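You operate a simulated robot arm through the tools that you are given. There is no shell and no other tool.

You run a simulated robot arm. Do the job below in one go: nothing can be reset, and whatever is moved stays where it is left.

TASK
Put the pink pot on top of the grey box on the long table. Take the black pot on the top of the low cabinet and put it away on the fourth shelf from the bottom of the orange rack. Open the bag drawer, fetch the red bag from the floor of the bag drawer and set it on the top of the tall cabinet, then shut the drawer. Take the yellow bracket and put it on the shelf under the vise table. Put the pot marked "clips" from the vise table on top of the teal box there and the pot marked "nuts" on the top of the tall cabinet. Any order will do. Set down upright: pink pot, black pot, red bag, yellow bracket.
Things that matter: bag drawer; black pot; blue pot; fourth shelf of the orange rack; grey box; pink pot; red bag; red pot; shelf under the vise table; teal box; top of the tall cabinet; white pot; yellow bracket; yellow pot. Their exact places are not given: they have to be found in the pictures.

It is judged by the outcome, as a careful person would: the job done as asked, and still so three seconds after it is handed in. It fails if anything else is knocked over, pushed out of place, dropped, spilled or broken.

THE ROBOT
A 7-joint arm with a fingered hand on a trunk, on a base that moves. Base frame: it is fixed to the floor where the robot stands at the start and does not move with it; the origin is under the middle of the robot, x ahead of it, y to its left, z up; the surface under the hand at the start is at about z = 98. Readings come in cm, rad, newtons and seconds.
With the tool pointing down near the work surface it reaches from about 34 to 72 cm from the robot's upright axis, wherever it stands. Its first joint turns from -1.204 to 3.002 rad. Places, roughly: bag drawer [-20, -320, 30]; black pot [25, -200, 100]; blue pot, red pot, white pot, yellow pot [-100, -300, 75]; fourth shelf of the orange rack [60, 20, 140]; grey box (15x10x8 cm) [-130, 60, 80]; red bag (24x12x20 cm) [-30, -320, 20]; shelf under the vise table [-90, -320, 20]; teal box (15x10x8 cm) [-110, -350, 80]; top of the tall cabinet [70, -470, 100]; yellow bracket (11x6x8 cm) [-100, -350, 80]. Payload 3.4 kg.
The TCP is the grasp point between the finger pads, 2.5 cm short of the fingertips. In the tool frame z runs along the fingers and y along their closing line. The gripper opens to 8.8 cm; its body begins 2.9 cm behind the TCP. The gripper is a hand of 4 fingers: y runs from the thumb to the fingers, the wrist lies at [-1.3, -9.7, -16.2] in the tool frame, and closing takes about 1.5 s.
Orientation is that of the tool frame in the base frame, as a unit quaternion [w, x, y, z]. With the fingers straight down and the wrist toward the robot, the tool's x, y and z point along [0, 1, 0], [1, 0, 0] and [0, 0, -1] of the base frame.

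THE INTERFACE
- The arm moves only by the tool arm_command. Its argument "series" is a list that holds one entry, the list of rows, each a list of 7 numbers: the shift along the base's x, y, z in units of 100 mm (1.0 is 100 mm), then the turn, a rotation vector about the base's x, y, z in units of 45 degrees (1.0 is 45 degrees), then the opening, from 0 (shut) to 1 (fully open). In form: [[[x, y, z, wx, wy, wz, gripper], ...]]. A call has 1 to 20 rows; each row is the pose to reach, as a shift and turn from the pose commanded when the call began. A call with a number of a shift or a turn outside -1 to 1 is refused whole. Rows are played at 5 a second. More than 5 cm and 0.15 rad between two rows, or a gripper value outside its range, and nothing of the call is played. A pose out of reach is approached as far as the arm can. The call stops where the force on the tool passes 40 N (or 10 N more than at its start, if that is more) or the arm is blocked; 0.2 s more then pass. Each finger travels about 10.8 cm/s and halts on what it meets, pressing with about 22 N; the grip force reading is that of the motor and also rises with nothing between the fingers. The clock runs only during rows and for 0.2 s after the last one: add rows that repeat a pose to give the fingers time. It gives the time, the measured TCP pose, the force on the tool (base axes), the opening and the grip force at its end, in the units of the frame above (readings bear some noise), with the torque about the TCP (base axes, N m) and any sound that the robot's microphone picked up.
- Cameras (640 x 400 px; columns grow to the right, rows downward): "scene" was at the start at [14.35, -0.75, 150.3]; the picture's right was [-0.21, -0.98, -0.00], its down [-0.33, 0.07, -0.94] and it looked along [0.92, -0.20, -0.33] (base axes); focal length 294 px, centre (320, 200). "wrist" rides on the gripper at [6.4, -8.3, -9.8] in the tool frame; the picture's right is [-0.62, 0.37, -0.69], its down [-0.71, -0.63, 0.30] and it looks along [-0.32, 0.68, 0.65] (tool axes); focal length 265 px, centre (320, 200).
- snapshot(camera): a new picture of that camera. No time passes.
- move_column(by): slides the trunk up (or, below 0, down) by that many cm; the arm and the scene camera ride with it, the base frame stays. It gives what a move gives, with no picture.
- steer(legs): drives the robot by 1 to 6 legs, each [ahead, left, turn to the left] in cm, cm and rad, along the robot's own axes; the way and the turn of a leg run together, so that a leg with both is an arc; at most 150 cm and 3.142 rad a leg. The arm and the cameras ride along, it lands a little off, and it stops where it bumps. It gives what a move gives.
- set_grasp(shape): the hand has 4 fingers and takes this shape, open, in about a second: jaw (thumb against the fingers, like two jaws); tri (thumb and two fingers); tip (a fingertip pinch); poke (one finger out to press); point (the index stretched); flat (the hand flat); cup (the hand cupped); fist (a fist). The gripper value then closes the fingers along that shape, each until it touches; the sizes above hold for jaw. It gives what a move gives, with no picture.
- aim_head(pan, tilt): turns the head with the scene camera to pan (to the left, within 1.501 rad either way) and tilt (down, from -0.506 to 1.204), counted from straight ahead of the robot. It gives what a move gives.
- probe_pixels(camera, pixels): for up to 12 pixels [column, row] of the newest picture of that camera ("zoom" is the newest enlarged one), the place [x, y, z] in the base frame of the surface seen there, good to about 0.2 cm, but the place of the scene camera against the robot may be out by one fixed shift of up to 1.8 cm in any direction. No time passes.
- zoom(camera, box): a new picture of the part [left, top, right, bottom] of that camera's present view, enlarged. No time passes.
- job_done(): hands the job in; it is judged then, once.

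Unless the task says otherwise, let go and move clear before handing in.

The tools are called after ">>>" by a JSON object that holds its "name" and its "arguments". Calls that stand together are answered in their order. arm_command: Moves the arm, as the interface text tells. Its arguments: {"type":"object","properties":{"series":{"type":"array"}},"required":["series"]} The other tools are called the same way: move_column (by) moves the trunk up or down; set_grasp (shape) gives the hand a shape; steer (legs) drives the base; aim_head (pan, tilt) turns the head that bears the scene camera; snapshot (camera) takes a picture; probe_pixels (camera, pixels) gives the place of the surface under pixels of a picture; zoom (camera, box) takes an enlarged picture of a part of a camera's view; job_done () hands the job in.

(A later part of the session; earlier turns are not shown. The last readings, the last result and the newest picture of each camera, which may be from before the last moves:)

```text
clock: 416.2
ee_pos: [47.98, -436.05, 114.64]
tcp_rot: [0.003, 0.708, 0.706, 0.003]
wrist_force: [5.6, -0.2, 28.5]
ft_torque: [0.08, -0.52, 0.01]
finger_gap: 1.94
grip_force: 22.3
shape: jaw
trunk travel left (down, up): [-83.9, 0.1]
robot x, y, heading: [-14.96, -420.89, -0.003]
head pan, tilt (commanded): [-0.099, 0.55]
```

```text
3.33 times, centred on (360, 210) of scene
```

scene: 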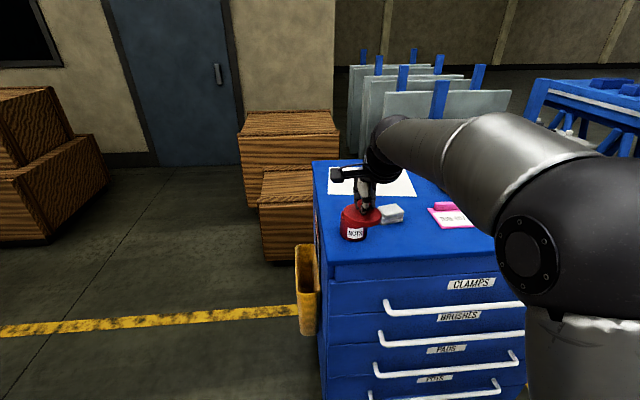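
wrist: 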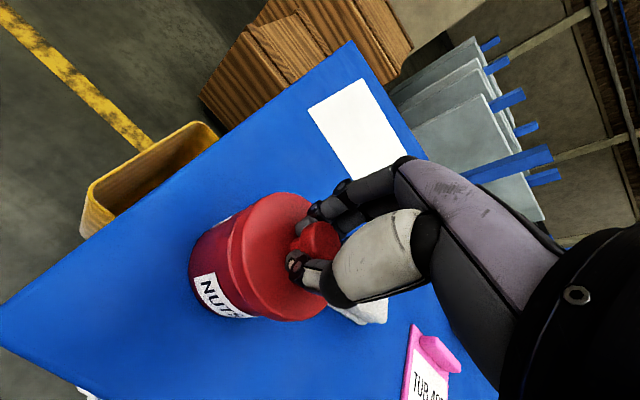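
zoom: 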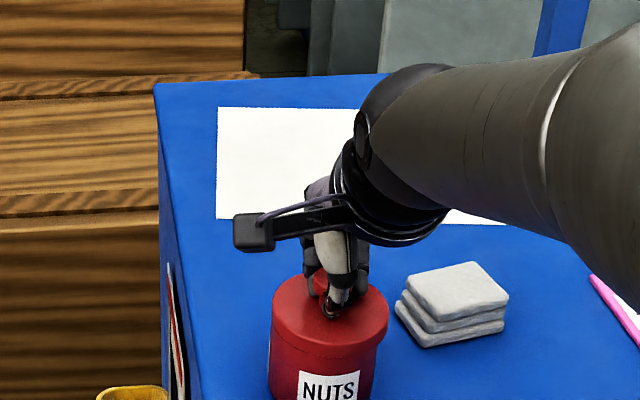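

No click even at 28 N, so the lid is probably slightly off-centre. I ease up a little and re-measure lid and rim.

>>> {"name": "arm_command", "arguments": {"series": [[[0, 0, 0.05, 0, 0, 0, 0], [0, 0, 0.1, 0, 0, 0, 0], [0, 0, 0.17, 0, 0, 0, 0], [0, 0, 0.17, 0, 0, 0, 0]]]}}

>>> {"name": "snapshot", "arguments": {"camera": "wrist"}}

>>> {"name": "zoom", "arguments": {"camera": "wrist", "box": [160, 180, 360, 340]}}

>>> {"name": "zoom", "arguments": {"camera": "scene", "box": [300, 150, 420, 270]}}

```text
clock: 417.2
ee_pos: [48.06, -436.29, 115.78]
tcp_rot: [-0.001, 0.708, 0.706, -0.002]
wrist_force: [-0.4, 0.2, -0.9]
ft_torque: [0.01, 0.02, -0.03]
finger_gap: 1.82
grip_force: 21.6
shape: jaw
trunk travel left (down, up): [-83.9, 0.1]
robot x, y, heading: [-15.04, -420.83, -0.004]
head pan, tilt (commanded): [-0.099, 0.55]
```

```text
taken
```

wrist: 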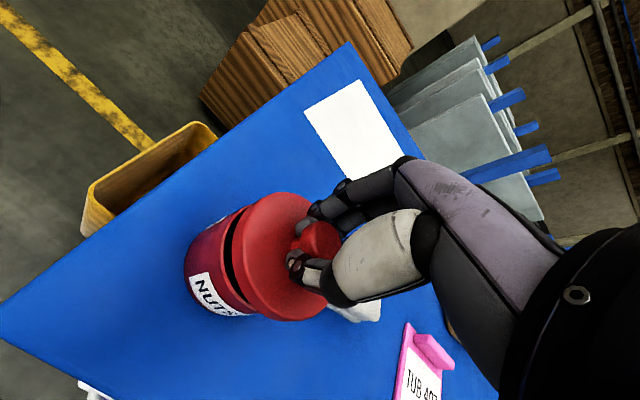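

```text
2.50 times, centred on (260, 260) of wrist
```

zoom: 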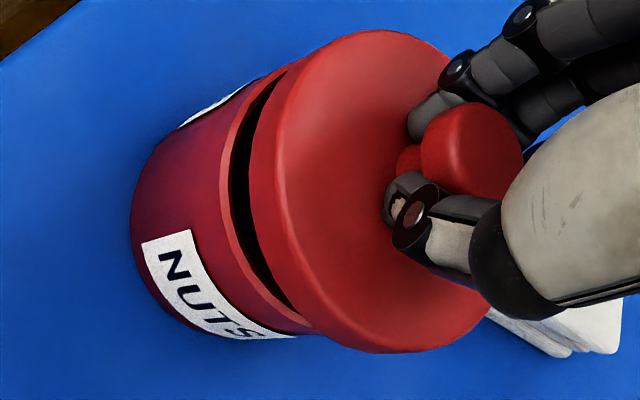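

```text
3.33 times, centred on (360, 210) of scene
```

zoom: 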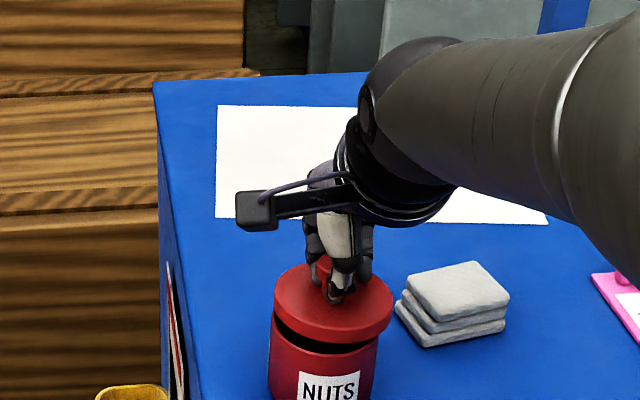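

>>> {"name": "zoom", "arguments": {"camera": "wrist", "box": [160, 180, 360, 340]}}

>>> {"name": "probe_pixels", "arguments": {"camera": "zoom", "pixels": [[221, 170], [232, 135], [250, 102], [275, 78], [222, 215], [235, 255], [258, 290], [290, 318]]}}

>>> {"name": "probe_pixels", "arguments": {"camera": "zoom", "pixels": [[275, 145], [290, 95], [325, 55], [370, 38], [282, 210], [305, 265], [340, 310], [390, 340], [430, 340], [475, 320]]}}

```text
2.50 times, centred on (260, 260) of wrist
```

zoom: 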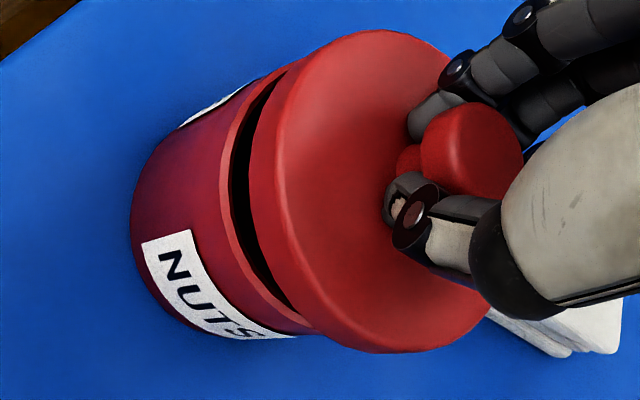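

```text
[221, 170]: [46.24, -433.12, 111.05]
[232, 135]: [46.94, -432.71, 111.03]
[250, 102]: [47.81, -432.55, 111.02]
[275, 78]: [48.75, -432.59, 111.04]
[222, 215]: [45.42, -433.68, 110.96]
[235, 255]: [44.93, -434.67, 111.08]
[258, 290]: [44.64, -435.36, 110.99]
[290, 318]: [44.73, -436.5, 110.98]
```

```text
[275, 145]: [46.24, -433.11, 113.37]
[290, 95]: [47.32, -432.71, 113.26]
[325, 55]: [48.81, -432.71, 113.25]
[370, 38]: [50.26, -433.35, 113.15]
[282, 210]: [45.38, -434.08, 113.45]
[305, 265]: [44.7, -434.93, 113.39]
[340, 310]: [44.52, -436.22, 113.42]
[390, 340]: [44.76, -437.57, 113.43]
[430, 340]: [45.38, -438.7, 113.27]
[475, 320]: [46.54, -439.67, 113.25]
```

Lid centre (48.1,-436.25) vs rim (48.1,-435.95): it is 0.3 cm off in y. I shift +0.3 cm in y and press again.

>>> {"name": "arm_command", "arguments": {"series": [[[0, 0.03, 0, 0, 0, 0, 0], [0, 0.03, 0, 0, 0, 0, 0], [0, 0.03, -0.05, 0, 0, 0, 0], [0, 0.03, -0.09, 0, 0, 0, 0], [0, 0.03, -0.09, 0, 0, 0, 0]]]}}

>>> {"name": "arm_command", "arguments": {"series": [[[0, 0, -0.02, 0, 0, 0, 0], [0, 0, -0.04, 0, 0, 0, 0], [0, 0, -0.06, 0, 0, 0, 0], [0, 0, -0.06, 0, 0, 0, 0]]]}}

>>> {"name": "zoom", "arguments": {"camera": "scene", "box": [300, 150, 420, 270]}}

```text
clock: 418.4
ee_pos: [48.1, -435.74, 114.94]
tcp_rot: [0.0, 0.708, 0.707, 0.0]
wrist_force: [1.3, -0.3, 1.0]
ft_torque: [-0.02, -0.02, 0.01]
finger_gap: 1.82
grip_force: 21.9
shape: jaw
trunk travel left (down, up): [-83.9, 0.1]
robot x, y, heading: [-15.11, -420.84, 0.006]
head pan, tilt (commanded): [-0.099, 0.55]
```

```text
clock: 419.4
ee_pos: [47.93, -435.78, 114.8]
tcp_rot: [0.002, 0.708, 0.706, 0.001]
wrist_force: [2.8, -0.2, 15.4]
ft_torque: [0.04, -0.48, -0.05]
finger_gap: 1.87
grip_force: 21.9
shape: jaw
trunk travel left (down, up): [-83.9, 0.1]
robot x, y, heading: [-14.71, -420.95, -0.002]
head pan, tilt (commanded): [-0.099, 0.55]
heard: snap
```

```text
3.33 times, centred on (360, 210) of scene
```

zoom: 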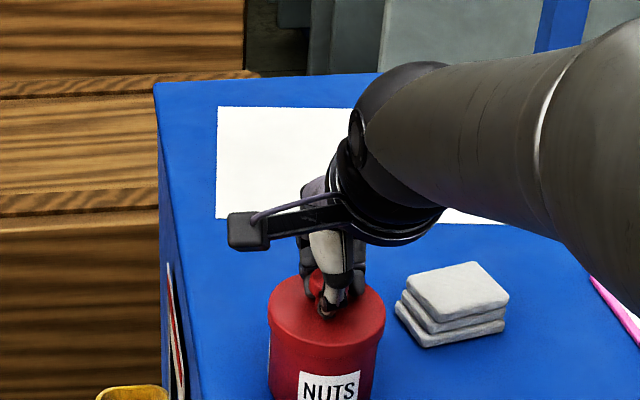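

Snap heard: the NUTS lid is latched. I relieve the pressure, open the hand and rise.

>>> {"name": "arm_command", "arguments": {"series": [[[0, 0, 0.035, 0, 0, 0, 0], [0, 0, 0.045, 0, 0, 0, 0.1], [0, 0, 0.045, 0, 0, 0, 0.3], [0, 0, 0.045, 0, 0, 0, 0.55], [0, 0, 0.045, 0, 0, 0, 0.55], [0, 0, 0.045, 0, 0, 0, 0.55]]]}}

>>> {"name": "arm_command", "arguments": {"series": [[[0, 0, 0.1, 0, 0, 0, 0.55], [0, 0, 0.3, 0, 0, 0, 0.55], [0, 0, 0.6, 0, 0, 0, 0.55], [0, 0, 0.9, 0, 0, 0, 0.55]]]}}

>>> {"name": "snapshot", "arguments": {"camera": "wrist"}}

>>> {"name": "snapshot", "arguments": {"camera": "scene"}}

```text
clock: 420.8
ee_pos: [47.99, -435.83, 114.98]
tcp_rot: [0.0, 0.707, 0.707, 0.0]
wrist_force: [-2.0, -1.1, 2.1]
ft_torque: [0.0, 0.0, -0.02]
finger_gap: 4.69
grip_force: 0.2
shape: jaw
trunk travel left (down, up): [-83.9, 0.1]
robot x, y, heading: [-14.86, -421.05, 0.003]
head pan, tilt (commanded): [-0.099, 0.55]
```

```text
clock: 421.8
ee_pos: [48.27, -435.73, 123.71]
tcp_rot: [-0.001, 0.708, 0.707, 0.0]
wrist_force: [-0.1, -0.2, 0.6]
ft_torque: [0.01, 0.02, -0.05]
finger_gap: 4.77
grip_force: 0.0
shape: jaw
trunk travel left (down, up): [-83.9, 0.1]
robot x, y, heading: [-14.99, -420.89, -0.003]
head pan, tilt (commanded): [-0.099, 0.55]
```

```text
taken
```

wrist: 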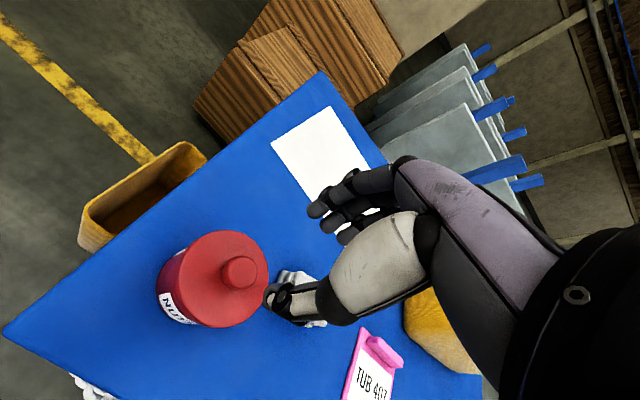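

```text
taken
```

scene: 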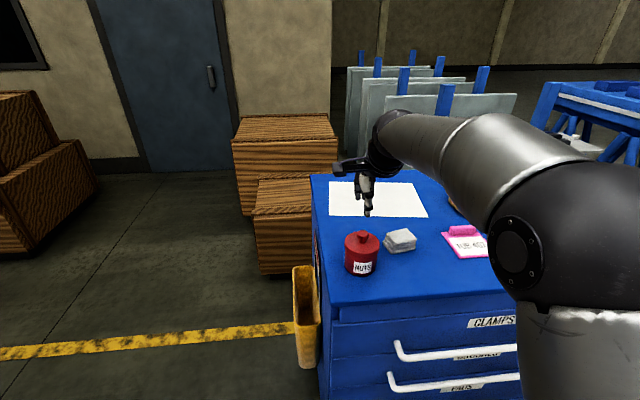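

The NUTS pot, lid latched, is on the tall cabinet. Now the bag drawer: I move to the open floor and turn to face the black cabinet's +x side.

>>> {"name": "steer", "arguments": {"legs": [[0, 42, 0], [35, 0, 0], [0, 12, 0], [0, 0, 1.571], [0, 0, 1.571]]}}

>>> {"name": "aim_head", "arguments": {"pan": -0.4, "tilt": 0.5}}

>>> {"name": "snapshot", "arguments": {"camera": "scene"}}

```text
clock: 434.9
ee_pos: [-44.57, -357.21, 123.63]
tcp_rot: [0.0, 0.734, -0.679, 0.001]
wrist_force: [-0.3, -0.6, 0.2]
ft_torque: [0.02, 0.02, 0.01]
finger_gap: 4.82
grip_force: 0.1
shape: jaw
trunk travel left (down, up): [-83.9, 0.1]
robot x, y, heading: [19.52, -367.18, -3.064]
head pan, tilt (commanded): [-0.099, 0.55]
```

```text
clock: 435.7
ee_pos: [-44.66, -357.32, 123.71]
tcp_rot: [-0.001, 0.735, -0.678, 0.002]
wrist_force: [-0.1, 1.3, 0.5]
ft_torque: [-0.04, 0.01, -0.04]
finger_gap: 4.79
grip_force: 0.0
shape: jaw
trunk travel left (down, up): [-83.9, 0.1]
robot x, y, heading: [19.84, -366.8, -3.067]
head pan, tilt (commanded): [-0.4, 0.499]
```

```text
taken
```

scene: 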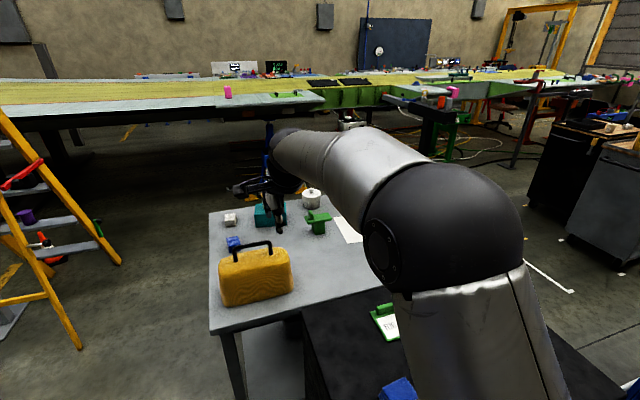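

I'm facing -x beside the black cabinet. I back off 50 cm and slide right to face its +x side squarely.

>>> {"name": "steer", "arguments": {"legs": [[-50, 0, -0.077], [0, 50, 0]]}}

>>> {"name": "aim_head", "arguments": {"pan": 0.0, "tilt": 0.6}}

>>> {"name": "snapshot", "arguments": {"camera": "scene"}}

```text
clock: 440.7
ee_pos: [4.56, -394.01, 123.73]
tcp_rot: [-0.002, 0.717, -0.697, 0.0]
wrist_force: [0.0, -0.2, 0.5]
ft_torque: [0.01, -0.03, 0.0]
finger_gap: 4.79
grip_force: 0.1
shape: jaw
trunk travel left (down, up): [-83.9, 0.1]
robot x, y, heading: [68.34, -406.74, -3.116]
head pan, tilt (commanded): [-0.4, 0.499]
stopped in leg 2: the robot was blocked; the commanded pose is now the measured one
```

```text
clock: 441.6
ee_pos: [4.46, -394.04, 123.64]
tcp_rot: [-0.001, 0.717, -0.697, 0.0]
wrist_force: [0.0, 0.2, 0.4]
ft_torque: [-0.01, 0.0, 0.0]
finger_gap: 4.84
grip_force: 0.1
shape: jaw
trunk travel left (down, up): [-83.9, 0.1]
robot x, y, heading: [68.53, -407.18, -3.111]
head pan, tilt (commanded): [0.0, 0.6]
```

```text
taken
```

scene: 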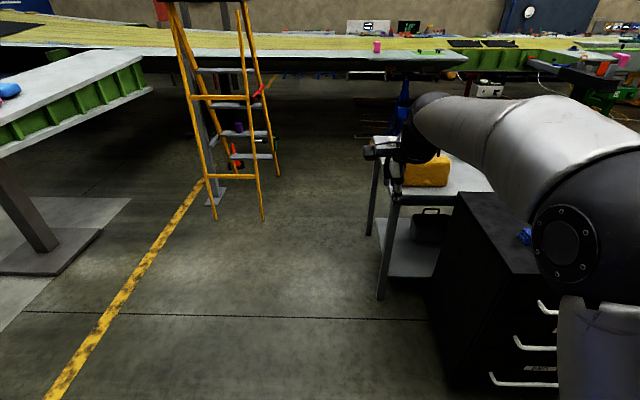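

I slid the wrong way (left is -y here) and bumped something near the tall cabinet at y≈-407. I look left to check that nothing was disturbed.

>>> {"name": "aim_head", "arguments": {"pan": 1.5, "tilt": 0.7}}

>>> {"name": "snapshot", "arguments": {"camera": "scene"}}

>>> {"name": "probe_pixels", "arguments": {"camera": "scene", "pixels": [[320, 200], [200, 200], [100, 150], [420, 150], [320, 100], [320, 350], [500, 250], [250, 300]]}}

```text
clock: 443.2
ee_pos: [4.55, -393.99, 123.66]
tcp_rot: [-0.001, 0.717, -0.697, 0.001]
wrist_force: [0.4, 0.2, 0.0]
ft_torque: [-0.03, 0.04, -0.02]
finger_gap: 4.82
grip_force: 0.0
shape: jaw
trunk travel left (down, up): [-83.9, 0.1]
robot x, y, heading: [68.58, -407.02, -3.119]
head pan, tilt (commanded): [1.499, 0.7]
```

```text
taken
```

scene: 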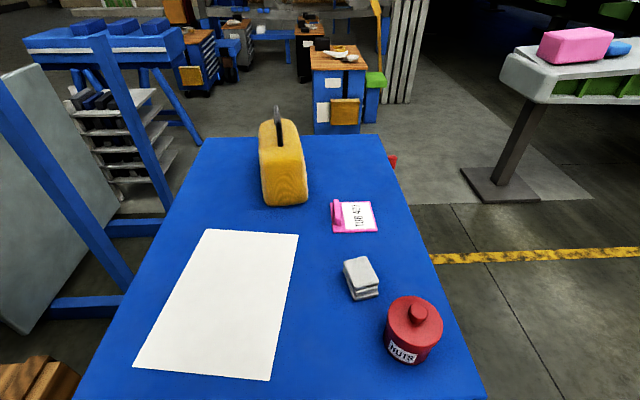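

```text
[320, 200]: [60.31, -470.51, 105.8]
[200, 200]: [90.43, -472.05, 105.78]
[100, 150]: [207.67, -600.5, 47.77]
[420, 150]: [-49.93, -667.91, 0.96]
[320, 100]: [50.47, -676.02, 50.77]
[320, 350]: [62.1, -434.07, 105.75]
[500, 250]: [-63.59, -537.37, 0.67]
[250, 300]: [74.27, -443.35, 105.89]
```

The cabinet top is undisturbed (NUTS pot, eraser, tag, paper and bag in place). I drive the right way (+y) by 90 cm.

>>> {"name": "steer", "arguments": {"legs": [[0, -90, -0.028]]}}

>>> {"name": "aim_head", "arguments": {"pan": 1.3, "tilt": 0.5}}

>>> {"name": "snapshot", "arguments": {"camera": "scene"}}

>>> {"name": "aim_head", "arguments": {"pan": 0.0, "tilt": 0.7}}

>>> {"name": "snapshot", "arguments": {"camera": "scene"}}

```text
clock: 448.0
ee_pos: [3.56, -301.06, 123.72]
tcp_rot: [-0.001, 0.71, -0.704, 0.0]
wrist_force: [-1.0, 0.1, -0.5]
ft_torque: [0.02, -0.02, 0.02]
finger_gap: 4.8
grip_force: 0.1
shape: jaw
trunk travel left (down, up): [-83.9, 0.1]
robot x, y, heading: [67.32, -315.24, -3.142]
head pan, tilt (commanded): [1.499, 0.7]
```

```text
clock: 448.7
ee_pos: [3.58, -301.04, 123.72]
tcp_rot: [-0.002, 0.71, -0.704, 0.0]
wrist_force: [-0.1, -0.4, -0.6]
ft_torque: [0.0, 0.02, 0.02]
finger_gap: 4.82
grip_force: 0.1
shape: jaw
trunk travel left (down, up): [-83.9, 0.1]
robot x, y, heading: [67.31, -315.55, -3.138]
head pan, tilt (commanded): [1.3, 0.499]
```

```text
taken
```

scene: 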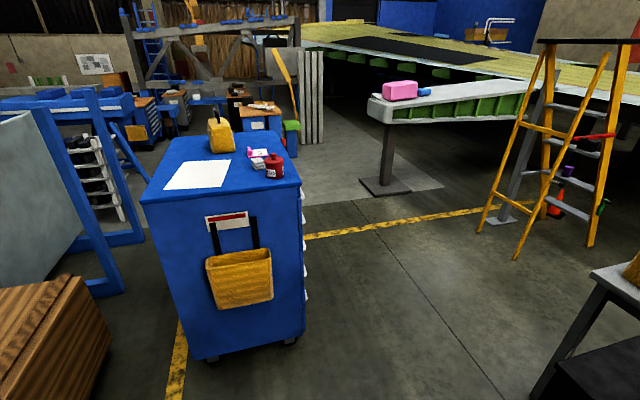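

```text
clock: 450.2
ee_pos: [3.53, -301.16, 123.84]
tcp_rot: [-0.001, 0.71, -0.704, 0.0]
wrist_force: [0.6, 0.6, 0.0]
ft_torque: [0.01, 0.02, 0.02]
finger_gap: 4.8
grip_force: 0.1
shape: jaw
trunk travel left (down, up): [-83.9, 0.1]
robot x, y, heading: [66.7, -315.1, -3.137]
head pan, tilt (commanded): [0.0, 0.7]
```

```text
taken
```

scene: 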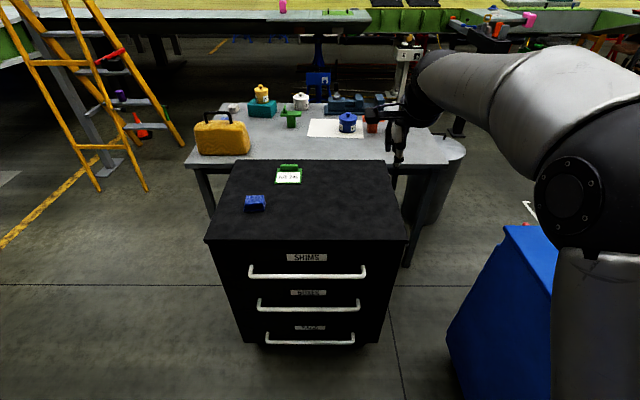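

The tall cabinet and its hanging bin look undisturbed. The black cabinet has three drawers; I zoom to read labels and probe handles.

>>> {"name": "zoom", "arguments": {"camera": "scene", "box": [200, 230, 420, 360]}}

>>> {"name": "probe_pixels", "arguments": {"camera": "scene", "pixels": [[250, 274], [364, 270], [307, 275], [258, 307], [359, 305], [308, 308], [266, 341], [354, 339], [310, 341], [210, 240], [404, 240], [310, 335]]}}

```text
2.91 times, centred on (310, 295) of scene
```

zoom: 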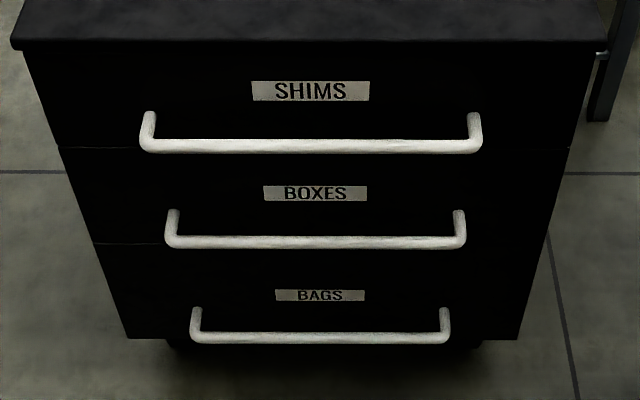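

```text
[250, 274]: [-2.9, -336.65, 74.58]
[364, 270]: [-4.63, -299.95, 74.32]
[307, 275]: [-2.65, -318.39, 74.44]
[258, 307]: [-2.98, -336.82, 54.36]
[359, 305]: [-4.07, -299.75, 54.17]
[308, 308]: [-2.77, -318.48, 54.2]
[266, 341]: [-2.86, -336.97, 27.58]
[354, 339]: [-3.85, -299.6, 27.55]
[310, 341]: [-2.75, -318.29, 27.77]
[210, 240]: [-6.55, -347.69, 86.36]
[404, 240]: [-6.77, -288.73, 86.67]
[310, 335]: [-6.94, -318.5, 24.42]
```

BAGS is the bottom drawer: its bar handle is at z≈27, x≈-2.2, y≈-337…-299. Before planning the pull I check the space behind and beside me.

>>> {"name": "aim_head", "arguments": {"pan": 1.5, "tilt": 0.9}}

>>> {"name": "snapshot", "arguments": {"camera": "scene"}}

>>> {"name": "probe_pixels", "arguments": {"camera": "scene", "pixels": [[50, 200], [20, 300], [100, 250], [60, 350], [150, 300], [200, 350], [300, 250], [10, 200]]}}

>>> {"name": "aim_head", "arguments": {"pan": -1.5, "tilt": 0.7}}

>>> {"name": "snapshot", "arguments": {"camera": "scene"}}

>>> {"name": "probe_pixels", "arguments": {"camera": "scene", "pixels": [[600, 200], [620, 300], [550, 300], [500, 200], [600, 100], [450, 300], [630, 380]]}}

```text
clock: 451.8
ee_pos: [3.58, -301.1, 123.63]
tcp_rot: [-0.002, 0.709, -0.705, 0.0]
wrist_force: [0.7, 0.4, 0.0]
ft_torque: [0.02, -0.02, 0.02]
finger_gap: 4.81
grip_force: 0.0
shape: jaw
trunk travel left (down, up): [-83.9, 0.1]
robot x, y, heading: [67.05, -315.4, -3.137]
head pan, tilt (commanded): [1.499, 0.901]
```

```text
taken
```

scene: 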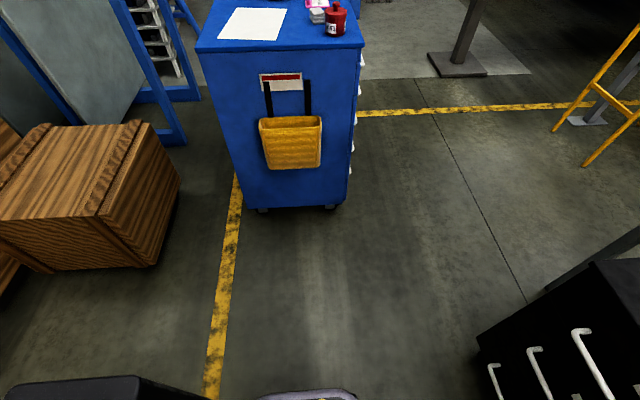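

```text
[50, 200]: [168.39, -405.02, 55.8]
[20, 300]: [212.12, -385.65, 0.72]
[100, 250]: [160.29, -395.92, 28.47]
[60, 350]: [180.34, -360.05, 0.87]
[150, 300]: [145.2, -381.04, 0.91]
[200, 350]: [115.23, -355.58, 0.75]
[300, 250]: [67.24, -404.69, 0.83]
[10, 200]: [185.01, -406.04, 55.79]
```

```text
clock: 454.4
ee_pos: [3.6, -301.11, 123.73]
tcp_rot: [-0.001, 0.71, -0.705, 0.0]
wrist_force: [-0.2, -0.5, -0.6]
ft_torque: [0.05, 0.0, 0.01]
finger_gap: 4.8
grip_force: 0.2
shape: jaw
trunk travel left (down, up): [-83.9, 0.1]
robot x, y, heading: [67.12, -315.48, -3.136]
head pan, tilt (commanded): [-1.499, 0.7]
```

```text
taken
```

scene: 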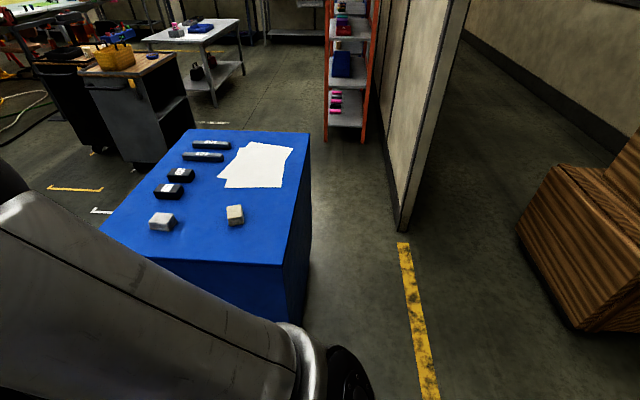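

```text
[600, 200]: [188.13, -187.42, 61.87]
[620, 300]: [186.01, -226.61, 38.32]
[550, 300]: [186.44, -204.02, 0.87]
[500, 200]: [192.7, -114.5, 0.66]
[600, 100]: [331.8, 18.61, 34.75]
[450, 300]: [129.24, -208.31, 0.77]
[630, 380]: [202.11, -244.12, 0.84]
```

There is ample space behind me. I back up 20 cm, shift to centre on the handle, lower the trunk, and then pitch the hand 45° forward-down to hook the bar.

>>> {"name": "steer", "arguments": {"legs": [[-20, 15.5, 0]]}}

>>> {"name": "move_column", "arguments": {"by": -40}}

>>> {"name": "move_column", "arguments": {"by": -36}}

>>> {"name": "arm_command", "arguments": {"series": [[[0, 0, 0, 0, 0.18, 0, 0.5], [0, 0, 0, 0, 0.36, 0, 0.5], [0, 0, 0, 0, 0.54, 0, 0.5], [0, 0, 0, 0, 0.72, 0, 0.5], [0, 0, 0, 0, 0.9, 0, 0.5], [0, 0, 0, 0, 1.0, 0, 0.5], [0, 0, 0, 0, 1.0, 0, 0.5]]]}}

>>> {"name": "aim_head", "arguments": {"pan": 0.0, "tilt": 0.4}}

>>> {"name": "snapshot", "arguments": {"camera": "scene"}}

>>> {"name": "snapshot", "arguments": {"camera": "wrist"}}

```text
clock: 456.2
ee_pos: [23.46, -316.42, 123.69]
tcp_rot: [-0.001, 0.711, -0.703, 0.002]
wrist_force: [0.7, 0.0, 0.2]
ft_torque: [-0.04, 0.0, 0.01]
finger_gap: 4.81
grip_force: 0.1
shape: jaw
trunk travel left (down, up): [-83.9, 0.1]
robot x, y, heading: [86.97, -330.55, -3.134]
head pan, tilt (commanded): [-1.499, 0.7]
```

```text
clock: 460.0
ee_pos: [23.47, -316.34, 83.72]
tcp_rot: [-0.002, 0.711, -0.703, 0.0]
wrist_force: [-0.7, 0.7, -0.2]
ft_torque: [0.01, 0.0, -0.04]
finger_gap: 4.81
grip_force: 0.0
shape: jaw
trunk travel left (down, up): [-43.9, 40.1]
robot x, y, heading: [87.19, -330.27, -3.134]
head pan, tilt (commanded): [-1.499, 0.7]
```

```text
clock: 463.5
ee_pos: [23.58, -316.32, 47.58]
tcp_rot: [-0.002, 0.711, -0.703, 0.0]
wrist_force: [-0.7, -0.2, 0.2]
ft_torque: [-0.01, 0.01, -0.01]
finger_gap: 4.82
grip_force: 0.0
shape: jaw
trunk travel left (down, up): [-7.9, 76.1]
robot x, y, heading: [87.27, -330.88, -3.133]
head pan, tilt (commanded): [-1.499, 0.7]
```

```text
clock: 465.1
ee_pos: [23.66, -316.22, 47.77]
tcp_rot: [0.269, 0.657, -0.65, -0.272]
wrist_force: [0.0, 0.7, 0.0]
ft_torque: [-0.02, -0.01, -0.04]
finger_gap: 4.4
grip_force: 0.1
shape: jaw
trunk travel left (down, up): [-7.9, 76.1]
robot x, y, heading: [86.74, -330.15, -3.135]
head pan, tilt (commanded): [-1.499, 0.7]
```

```text
clock: 466.7
ee_pos: [23.58, -316.38, 47.65]
tcp_rot: [0.269, 0.657, -0.65, -0.271]
wrist_force: [-0.2, -0.1, 0.5]
ft_torque: [0.0, 0.0, 0.01]
finger_gap: 4.45
grip_force: 0.1
shape: jaw
trunk travel left (down, up): [-7.9, 76.1]
robot x, y, heading: [86.87, -330.46, -3.137]
head pan, tilt (commanded): [0.0, 0.4]
```

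```text
taken
```

scene: 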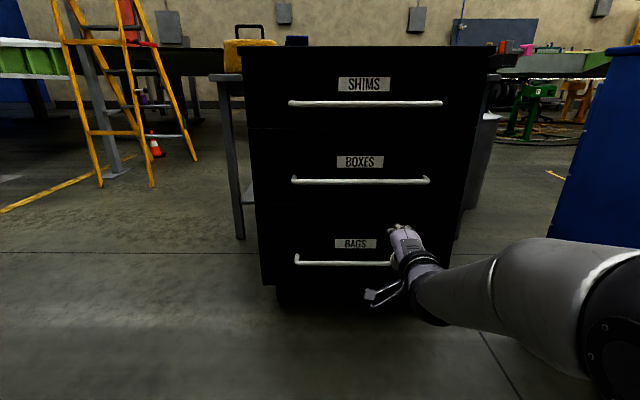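

```text
taken
```

wrist: 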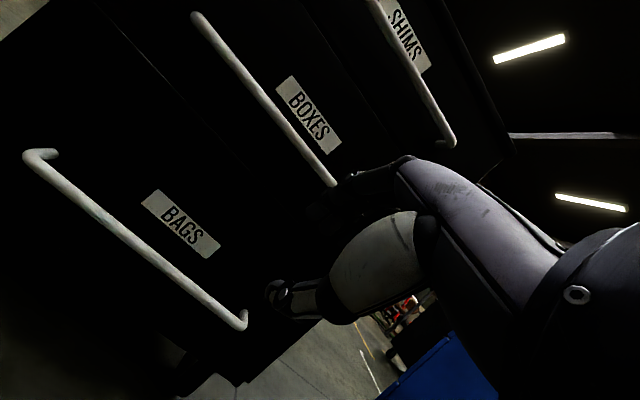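

The hand is pitched 45°. I probe the BAGS handle with the wrist camera for its exact line.

>>> {"name": "probe_pixels", "arguments": {"camera": "wrist", "pixels": [[100, 218], [130, 240], [160, 263], [190, 285], [220, 308], [240, 318], [150, 290], [180, 225], [60, 188]]}}

>>> {"name": "probe_pixels", "arguments": {"camera": "scene", "pixels": [[300, 261], [340, 262], [380, 262], [340, 275], [340, 240], [270, 210], [270, 280], [360, 181], [340, 130]]}}

```text
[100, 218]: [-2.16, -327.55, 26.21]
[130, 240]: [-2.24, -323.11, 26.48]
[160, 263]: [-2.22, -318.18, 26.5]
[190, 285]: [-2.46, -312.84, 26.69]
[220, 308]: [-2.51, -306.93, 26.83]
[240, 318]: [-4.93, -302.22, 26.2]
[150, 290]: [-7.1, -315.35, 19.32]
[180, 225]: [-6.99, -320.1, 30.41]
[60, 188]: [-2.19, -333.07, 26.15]
```

```text
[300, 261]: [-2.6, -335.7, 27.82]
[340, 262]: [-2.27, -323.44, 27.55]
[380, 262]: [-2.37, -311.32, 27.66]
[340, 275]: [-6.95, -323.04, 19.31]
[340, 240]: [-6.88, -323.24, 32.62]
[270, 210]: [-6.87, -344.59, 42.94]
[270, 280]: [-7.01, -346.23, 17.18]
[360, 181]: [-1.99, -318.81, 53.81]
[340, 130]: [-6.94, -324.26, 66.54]
```

Handle bar centre ≈(-2.9, y, 26.5), drawer face x≈-7.05. I lower to the start of a diagonal approach: trunk -7, arm -8, then drive forward 20 cm.

>>> {"name": "move_column", "arguments": {"by": -7}}

>>> {"name": "arm_command", "arguments": {"series": [[[0, -0.03, -0.25, 0, 0, 0, 0.5], [0, -0.06, -0.5, 0, 0, 0, 0.5], [0, -0.1, -0.75, 0, 0, 0, 0.5], [0, -0.1, -0.75, 0, 0, 0, 0.5]]]}}

>>> {"name": "steer", "arguments": {"legs": [[19, 0, 0]]}}

>>> {"name": "snapshot", "arguments": {"camera": "scene"}}

>>> {"name": "snapshot", "arguments": {"camera": "wrist"}}

```text
clock: 467.8
ee_pos: [23.61, -316.4, 40.7]
tcp_rot: [0.27, 0.657, -0.65, -0.272]
wrist_force: [-0.5, -0.2, 0.2]
ft_torque: [0.0, 0.02, 0.01]
finger_gap: 4.44
grip_force: 0.0
shape: jaw
trunk travel left (down, up): [-0.9, 83.1]
robot x, y, heading: [86.92, -330.06, -3.139]
head pan, tilt (commanded): [0.0, 0.4]
```

```text
clock: 468.8
ee_pos: [23.66, -317.35, 33.18]
tcp_rot: [0.268, 0.657, -0.651, -0.272]
wrist_force: [-1.0, -0.6, -0.2]
ft_torque: [0.02, -0.01, 0.01]
finger_gap: 4.46
grip_force: 0.0
shape: jaw
trunk travel left (down, up): [-0.9, 83.1]
robot x, y, heading: [86.94, -330.1, -3.133]
head pan, tilt (commanded): [0.0, 0.4]
```

```text
clock: 470.4
ee_pos: [4.44, -317.26, 33.38]
tcp_rot: [0.268, 0.656, -0.651, -0.272]
wrist_force: [0.1, -0.4, 0.7]
ft_torque: [0.0, 0.03, -0.02]
finger_gap: 4.44
grip_force: 0.1
shape: jaw
trunk travel left (down, up): [-0.9, 83.1]
robot x, y, heading: [67.86, -330.55, -3.136]
head pan, tilt (commanded): [0.0, 0.4]
```

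```text
taken
```

scene: 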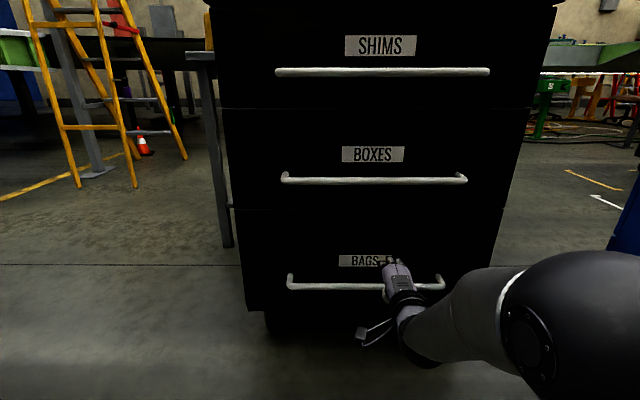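

```text
taken
```

wrist: 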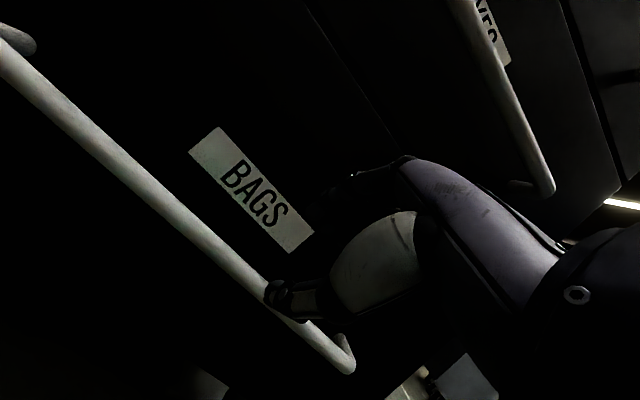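

I move diagonally in so the fingers go over and behind the bar.

>>> {"name": "arm_command", "arguments": {"series": [[[-0.05, 0, 0, 0, 0, 0, 0.5], [-0.2, 0, -0.15, 0, 0, 0, 0.5], [-0.35, 0, -0.3, 0, 0, 0, 0.5], [-0.5, 0, -0.45, 0, 0, 0, 0.5], [-0.63, 0, -0.58, 0, 0, 0, 0.5], [-0.63, 0, -0.58, 0, 0, 0, 0.5]]]}}

>>> {"name": "snapshot", "arguments": {"camera": "wrist"}}

>>> {"name": "zoom", "arguments": {"camera": "scene", "box": [280, 220, 500, 370]}}

```text
clock: 471.8
ee_pos: [-2.01, -317.47, 27.51]
tcp_rot: [0.267, 0.656, -0.651, -0.272]
wrist_force: [-0.9, -0.2, 0.9]
ft_torque: [-0.04, -0.01, -0.02]
finger_gap: 4.42
grip_force: 0.1
shape: jaw
trunk travel left (down, up): [-0.9, 83.1]
robot x, y, heading: [67.44, -330.09, -3.135]
head pan, tilt (commanded): [0.0, 0.4]
```

```text
taken
```

wrist: 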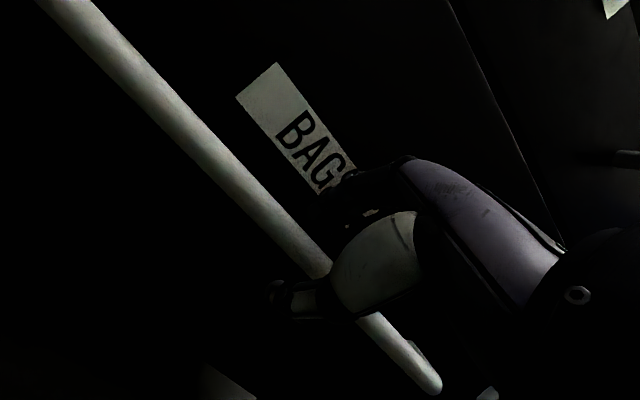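

```text
2.67 times, centred on (390, 295) of scene
```

zoom: 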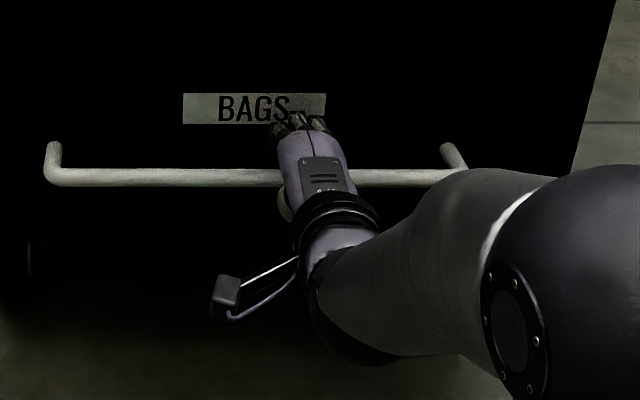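

The bar lies between thumb and fingers with no contact force. I close the hand on it.

>>> {"name": "arm_command", "arguments": {"series": [[[0, 0, 0, 0, 0, 0, 0.35], [0, 0, 0, 0, 0, 0, 0.2], [0, 0, 0, 0, 0, 0, 0], [0, 0, 0, 0, 0, 0, 0], [0, 0, 0, 0, 0, 0, 0], [0, 0, 0, 0, 0, 0, 0], [0, 0, 0, 0, 0, 0, 0]]]}}

>>> {"name": "snapshot", "arguments": {"camera": "wrist"}}

```text
clock: 473.4
ee_pos: [-2.14, -317.39, 27.45]
tcp_rot: [0.268, 0.656, -0.651, -0.272]
wrist_force: [-0.3, -0.3, -3.5]
ft_torque: [0.05, 0.01, 0.02]
finger_gap: 0.99
grip_force: 22.3
shape: jaw
trunk travel left (down, up): [-0.9, 83.1]
robot x, y, heading: [67.66, -330.71, -3.138]
head pan, tilt (commanded): [0.0, 0.4]
```

```text
taken
```

wrist: 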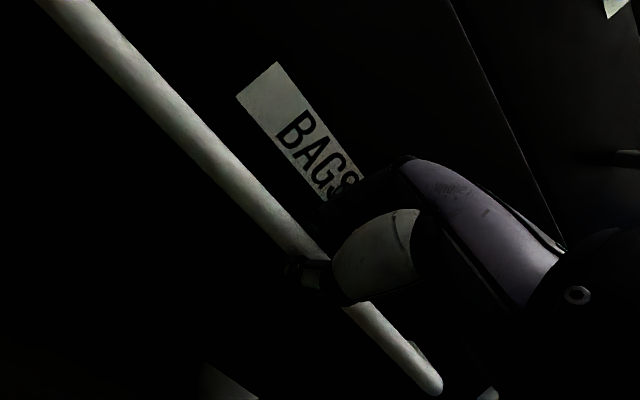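

Gripped (gap 1.0 cm). I pull gently by arm first to test the drawer.

>>> {"name": "arm_command", "arguments": {"series": [[[0.05, 0, 0, 0, 0, 0, 0], [0.15, 0, 0, 0, 0, 0, 0], [0.3, 0, 0, 0, 0, 0, 0], [0.5, 0, 0, 0, 0, 0, 0], [0.5, 0, 0, 0, 0, 0, 0]]]}}

>>> {"name": "snapshot", "arguments": {"camera": "scene"}}

```text
clock: 474.6
ee_pos: [3.27, -317.37, 27.45]
tcp_rot: [0.268, 0.656, -0.651, -0.272]
wrist_force: [0.0, 2.7, -1.3]
ft_torque: [0.09, -0.04, -0.06]
finger_gap: 0.99
grip_force: 21.6
shape: jaw
trunk travel left (down, up): [-0.9, 83.1]
robot x, y, heading: [67.23, -330.58, -3.135]
head pan, tilt (commanded): [0.0, 0.4]
```

```text
taken
```

scene: 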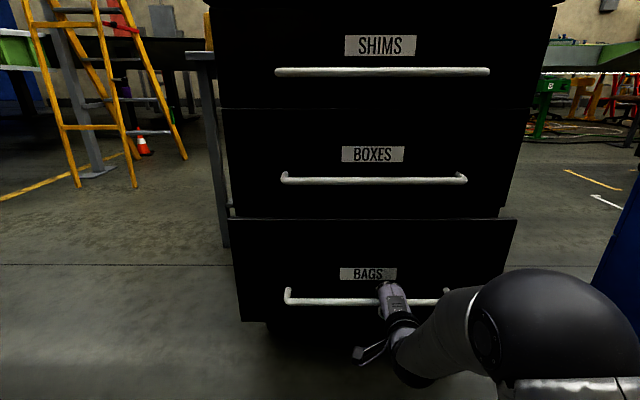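

The drawer slides easily. I pull further by driving backward 15 cm and check.

>>> {"name": "steer", "arguments": {"legs": [[-15, 0, 0]]}}

>>> {"name": "snapshot", "arguments": {"camera": "scene"}}

```text
clock: 475.9
ee_pos: [18.02, -317.38, 27.32]
tcp_rot: [0.268, 0.656, -0.651, -0.272]
wrist_force: [1.2, -1.4, -1.4]
ft_torque: [0.07, -0.05, 0.04]
finger_gap: 0.97
grip_force: 21.8
shape: jaw
trunk travel left (down, up): [-0.9, 83.1]
robot x, y, heading: [83.08, -330.23, -3.135]
head pan, tilt (commanded): [0.0, 0.4]
```

```text
taken
```

scene: 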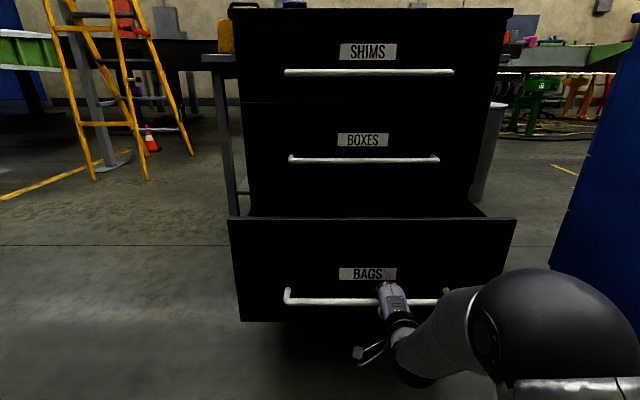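

>>> {"name": "steer", "arguments": {"legs": [[-12, 0, 0]]}}

>>> {"name": "steer", "arguments": {"legs": [[-5, 0, 0]]}}

>>> {"name": "snapshot", "arguments": {"camera": "scene"}}

```text
clock: 477.2
ee_pos: [30.14, -317.29, 27.33]
tcp_rot: [0.268, 0.656, -0.651, -0.272]
wrist_force: [1.8, -8.8, -1.8]
ft_torque: [-0.02, -0.07, 0.15]
finger_gap: 1.0
grip_force: 21.7
shape: jaw
trunk travel left (down, up): [-0.9, 83.1]
robot x, y, heading: [94.71, -330.64, -3.133]
head pan, tilt (commanded): [0.0, 0.4]
```

```text
clock: 478.1
ee_pos: [34.93, -317.22, 27.79]
tcp_rot: [0.27, 0.655, -0.65, -0.274]
wrist_force: [0.9, -2.4, 18.4]
ft_torque: [0.06, 0.37, -0.01]
finger_gap: 0.94
grip_force: 22.3
shape: jaw
trunk travel left (down, up): [-0.9, 83.1]
robot x, y, heading: [99.36, -330.37, -3.139]
head pan, tilt (commanded): [0.0, 0.4]
```

```text
taken
```

scene: 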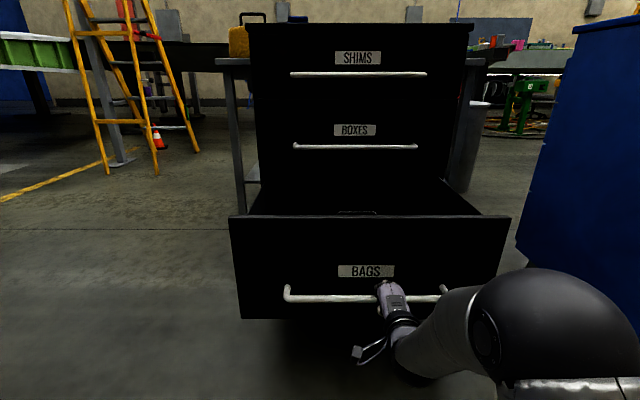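

The drawer is open about 37 cm and an upward force of 18 N hints at its end stop; something shows above the front edge (pixel 358,212). I relieve, release the handle and back the hand out diagonally.

>>> {"name": "arm_command", "arguments": {"series": [[[-0.03, 0, -0.03, 0, 0, 0, 0], [-0.03, 0, -0.03, 0, 0, 0, 0.2], [-0.03, 0, -0.03, 0, 0, 0, 0.4], [-0.03, 0, -0.03, 0, 0, 0, 0.55], [-0.03, 0, -0.03, 0, 0, 0, 0.55], [-0.03, 0, -0.03, 0, 0, 0, 0.55]]]}}

>>> {"name": "arm_command", "arguments": {"series": [[[0.15, 0, 0.15, 0, 0, 0, 0.55], [0.3, 0, 0.3, 0, 0, 0, 0.55], [0.5, 0, 0.5, 0, 0, 0, 0.55], [0.75, 0, 0.6, 0, 0, 0, 0.55], [1.0, 0, 0.7, 0, 0, 0, 0.55]]]}}

>>> {"name": "snapshot", "arguments": {"camera": "scene"}}

```text
clock: 479.5
ee_pos: [34.66, -317.21, 27.28]
tcp_rot: [0.269, 0.655, -0.651, -0.274]
wrist_force: [0.0, 0.0, 0.1]
ft_torque: [0.01, 0.05, 0.01]
finger_gap: 4.79
grip_force: 0.2
shape: jaw
trunk travel left (down, up): [-0.9, 83.1]
robot x, y, heading: [99.59, -330.1, -3.144]
head pan, tilt (commanded): [0.0, 0.4]
```

```text
clock: 480.7
ee_pos: [44.53, -317.34, 34.37]
tcp_rot: [0.27, 0.655, -0.651, -0.273]
wrist_force: [-0.1, 1.0, -0.6]
ft_torque: [0.03, -0.06, 0.04]
finger_gap: 4.81
grip_force: 0.0
shape: jaw
trunk travel left (down, up): [-0.9, 83.1]
robot x, y, heading: [99.4, -330.26, -3.14]
head pan, tilt (commanded): [0.0, 0.4]
```

```text
taken
```

scene: 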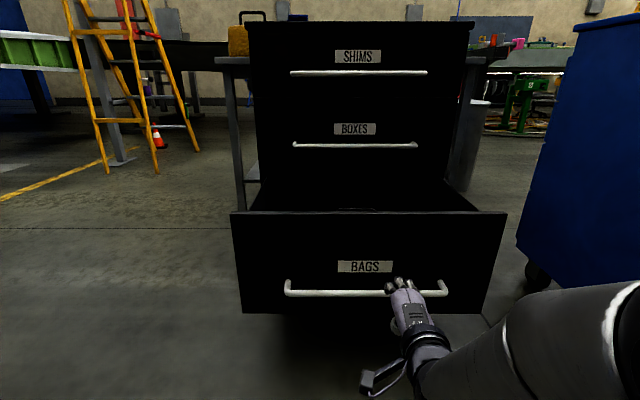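

The handle is free. I raise the trunk and tilt the head down to look into the drawer.

>>> {"name": "move_column", "arguments": {"by": 40}}

>>> {"name": "move_column", "arguments": {"by": 30}}

>>> {"name": "arm_command", "arguments": {"series": [[[0, 0, 0, 0, -0.18, 0, 1], [0, 0, 0, 0, -0.36, 0, 1], [0, 0, 0, 0, -0.54, 0, 1], [0, 0, 0, 0, -0.72, 0, 1], [0, 0, 0, 0, -0.9, 0, 1], [0, 0, 0, 0, -1.0, 0, 1], [0, 0, 0, 0, -1.0, 0, 1]]]}}

>>> {"name": "aim_head", "arguments": {"pan": 0.0, "tilt": 0.9}}

>>> {"name": "snapshot", "arguments": {"camera": "scene"}}

>>> {"name": "snapshot", "arguments": {"camera": "wrist"}}

```text
clock: 484.5
ee_pos: [44.6, -317.41, 74.25]
tcp_rot: [0.27, 0.654, -0.651, -0.275]
wrist_force: [-0.7, -0.1, 0.6]
ft_torque: [0.03, -0.02, 0.0]
finger_gap: 4.81
grip_force: 0.0
shape: jaw
trunk travel left (down, up): [-40.9, 43.1]
robot x, y, heading: [99.45, -330.53, -3.137]
head pan, tilt (commanded): [0.0, 0.4]
```

```text
clock: 487.5
ee_pos: [44.57, -317.24, 104.37]
tcp_rot: [0.27, 0.654, -0.651, -0.275]
wrist_force: [0.3, -0.6, 0.9]
ft_torque: [-0.01, -0.02, -0.02]
finger_gap: 4.83
grip_force: 0.0
shape: jaw
trunk travel left (down, up): [-70.9, 13.1]
robot x, y, heading: [99.47, -330.31, -3.144]
head pan, tilt (commanded): [0.0, 0.4]
```

```text
clock: 489.1
ee_pos: [44.58, -317.44, 104.35]
tcp_rot: [0.0, 0.71, -0.705, -0.002]
wrist_force: [0.4, -0.2, 0.1]
ft_torque: [-0.01, -0.02, -0.02]
finger_gap: 8.75
grip_force: 0.1
shape: jaw
trunk travel left (down, up): [-70.9, 13.1]
robot x, y, heading: [99.89, -329.9, -3.14]
head pan, tilt (commanded): [0.0, 0.4]
```

```text
clock: 490.1
ee_pos: [44.66, -317.47, 104.33]
tcp_rot: [0.001, 0.71, -0.704, -0.003]
wrist_force: [1.5, 0.3, -0.2]
ft_torque: [0.02, 0.02, 0.0]
finger_gap: 8.78
grip_force: 0.0
shape: jaw
trunk travel left (down, up): [-70.9, 13.1]
robot x, y, heading: [99.58, -330.39, -3.143]
head pan, tilt (commanded): [0.0, 0.901]
```

```text
taken
```

scene: 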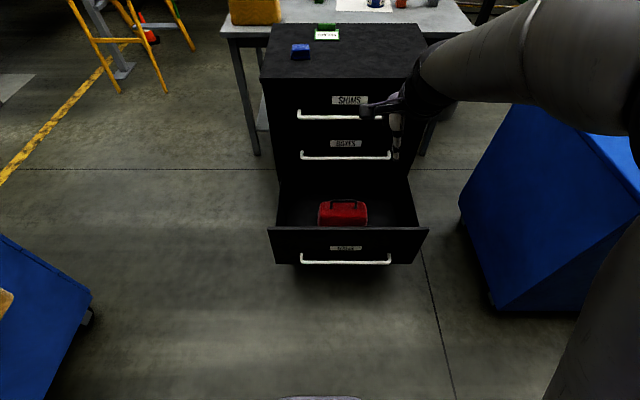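

```text
taken
```

wrist: 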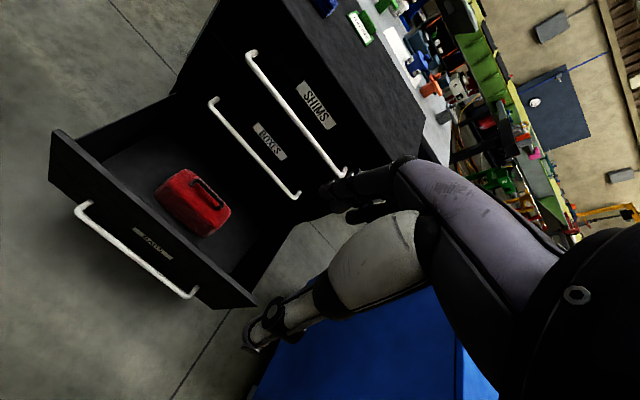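

The red bag with a black handle is in the open drawer. I zoom and probe its handle, body and the drawer walls.

>>> {"name": "zoom", "arguments": {"camera": "wrist", "box": [120, 130, 280, 270]}}

>>> {"name": "probe_pixels", "arguments": {"camera": "wrist", "pixels": [[205, 190], [196, 182], [222, 206], [214, 198], [160, 195], [190, 172], [205, 232], [228, 212], [180, 195], [60, 140], [240, 295], [140, 155]]}}

>>> {"name": "zoom", "arguments": {"camera": "scene", "box": [260, 160, 440, 280]}}

```text
2.86 times, centred on (200, 200) of wrist
```

zoom: 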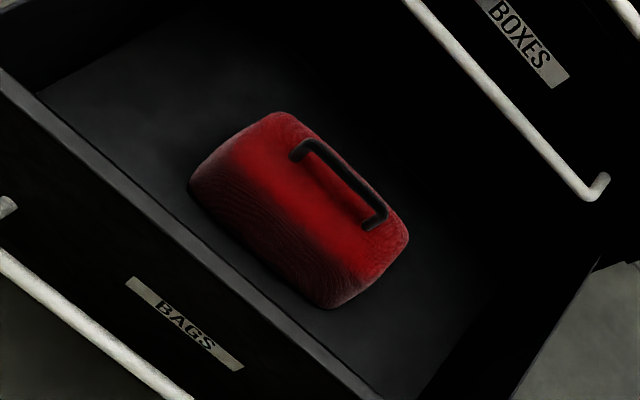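

```text
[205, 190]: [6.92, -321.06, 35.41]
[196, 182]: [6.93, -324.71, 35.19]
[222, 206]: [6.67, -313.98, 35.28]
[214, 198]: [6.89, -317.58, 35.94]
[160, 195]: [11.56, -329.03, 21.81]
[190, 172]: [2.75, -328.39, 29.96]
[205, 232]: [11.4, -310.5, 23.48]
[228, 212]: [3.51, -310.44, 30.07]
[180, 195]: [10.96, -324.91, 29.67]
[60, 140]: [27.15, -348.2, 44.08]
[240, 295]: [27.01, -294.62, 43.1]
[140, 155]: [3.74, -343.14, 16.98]
```

```text
3.33 times, centred on (350, 220) of scene
```

zoom: 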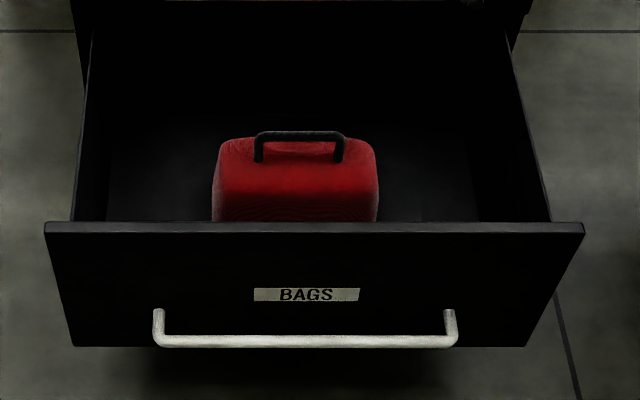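

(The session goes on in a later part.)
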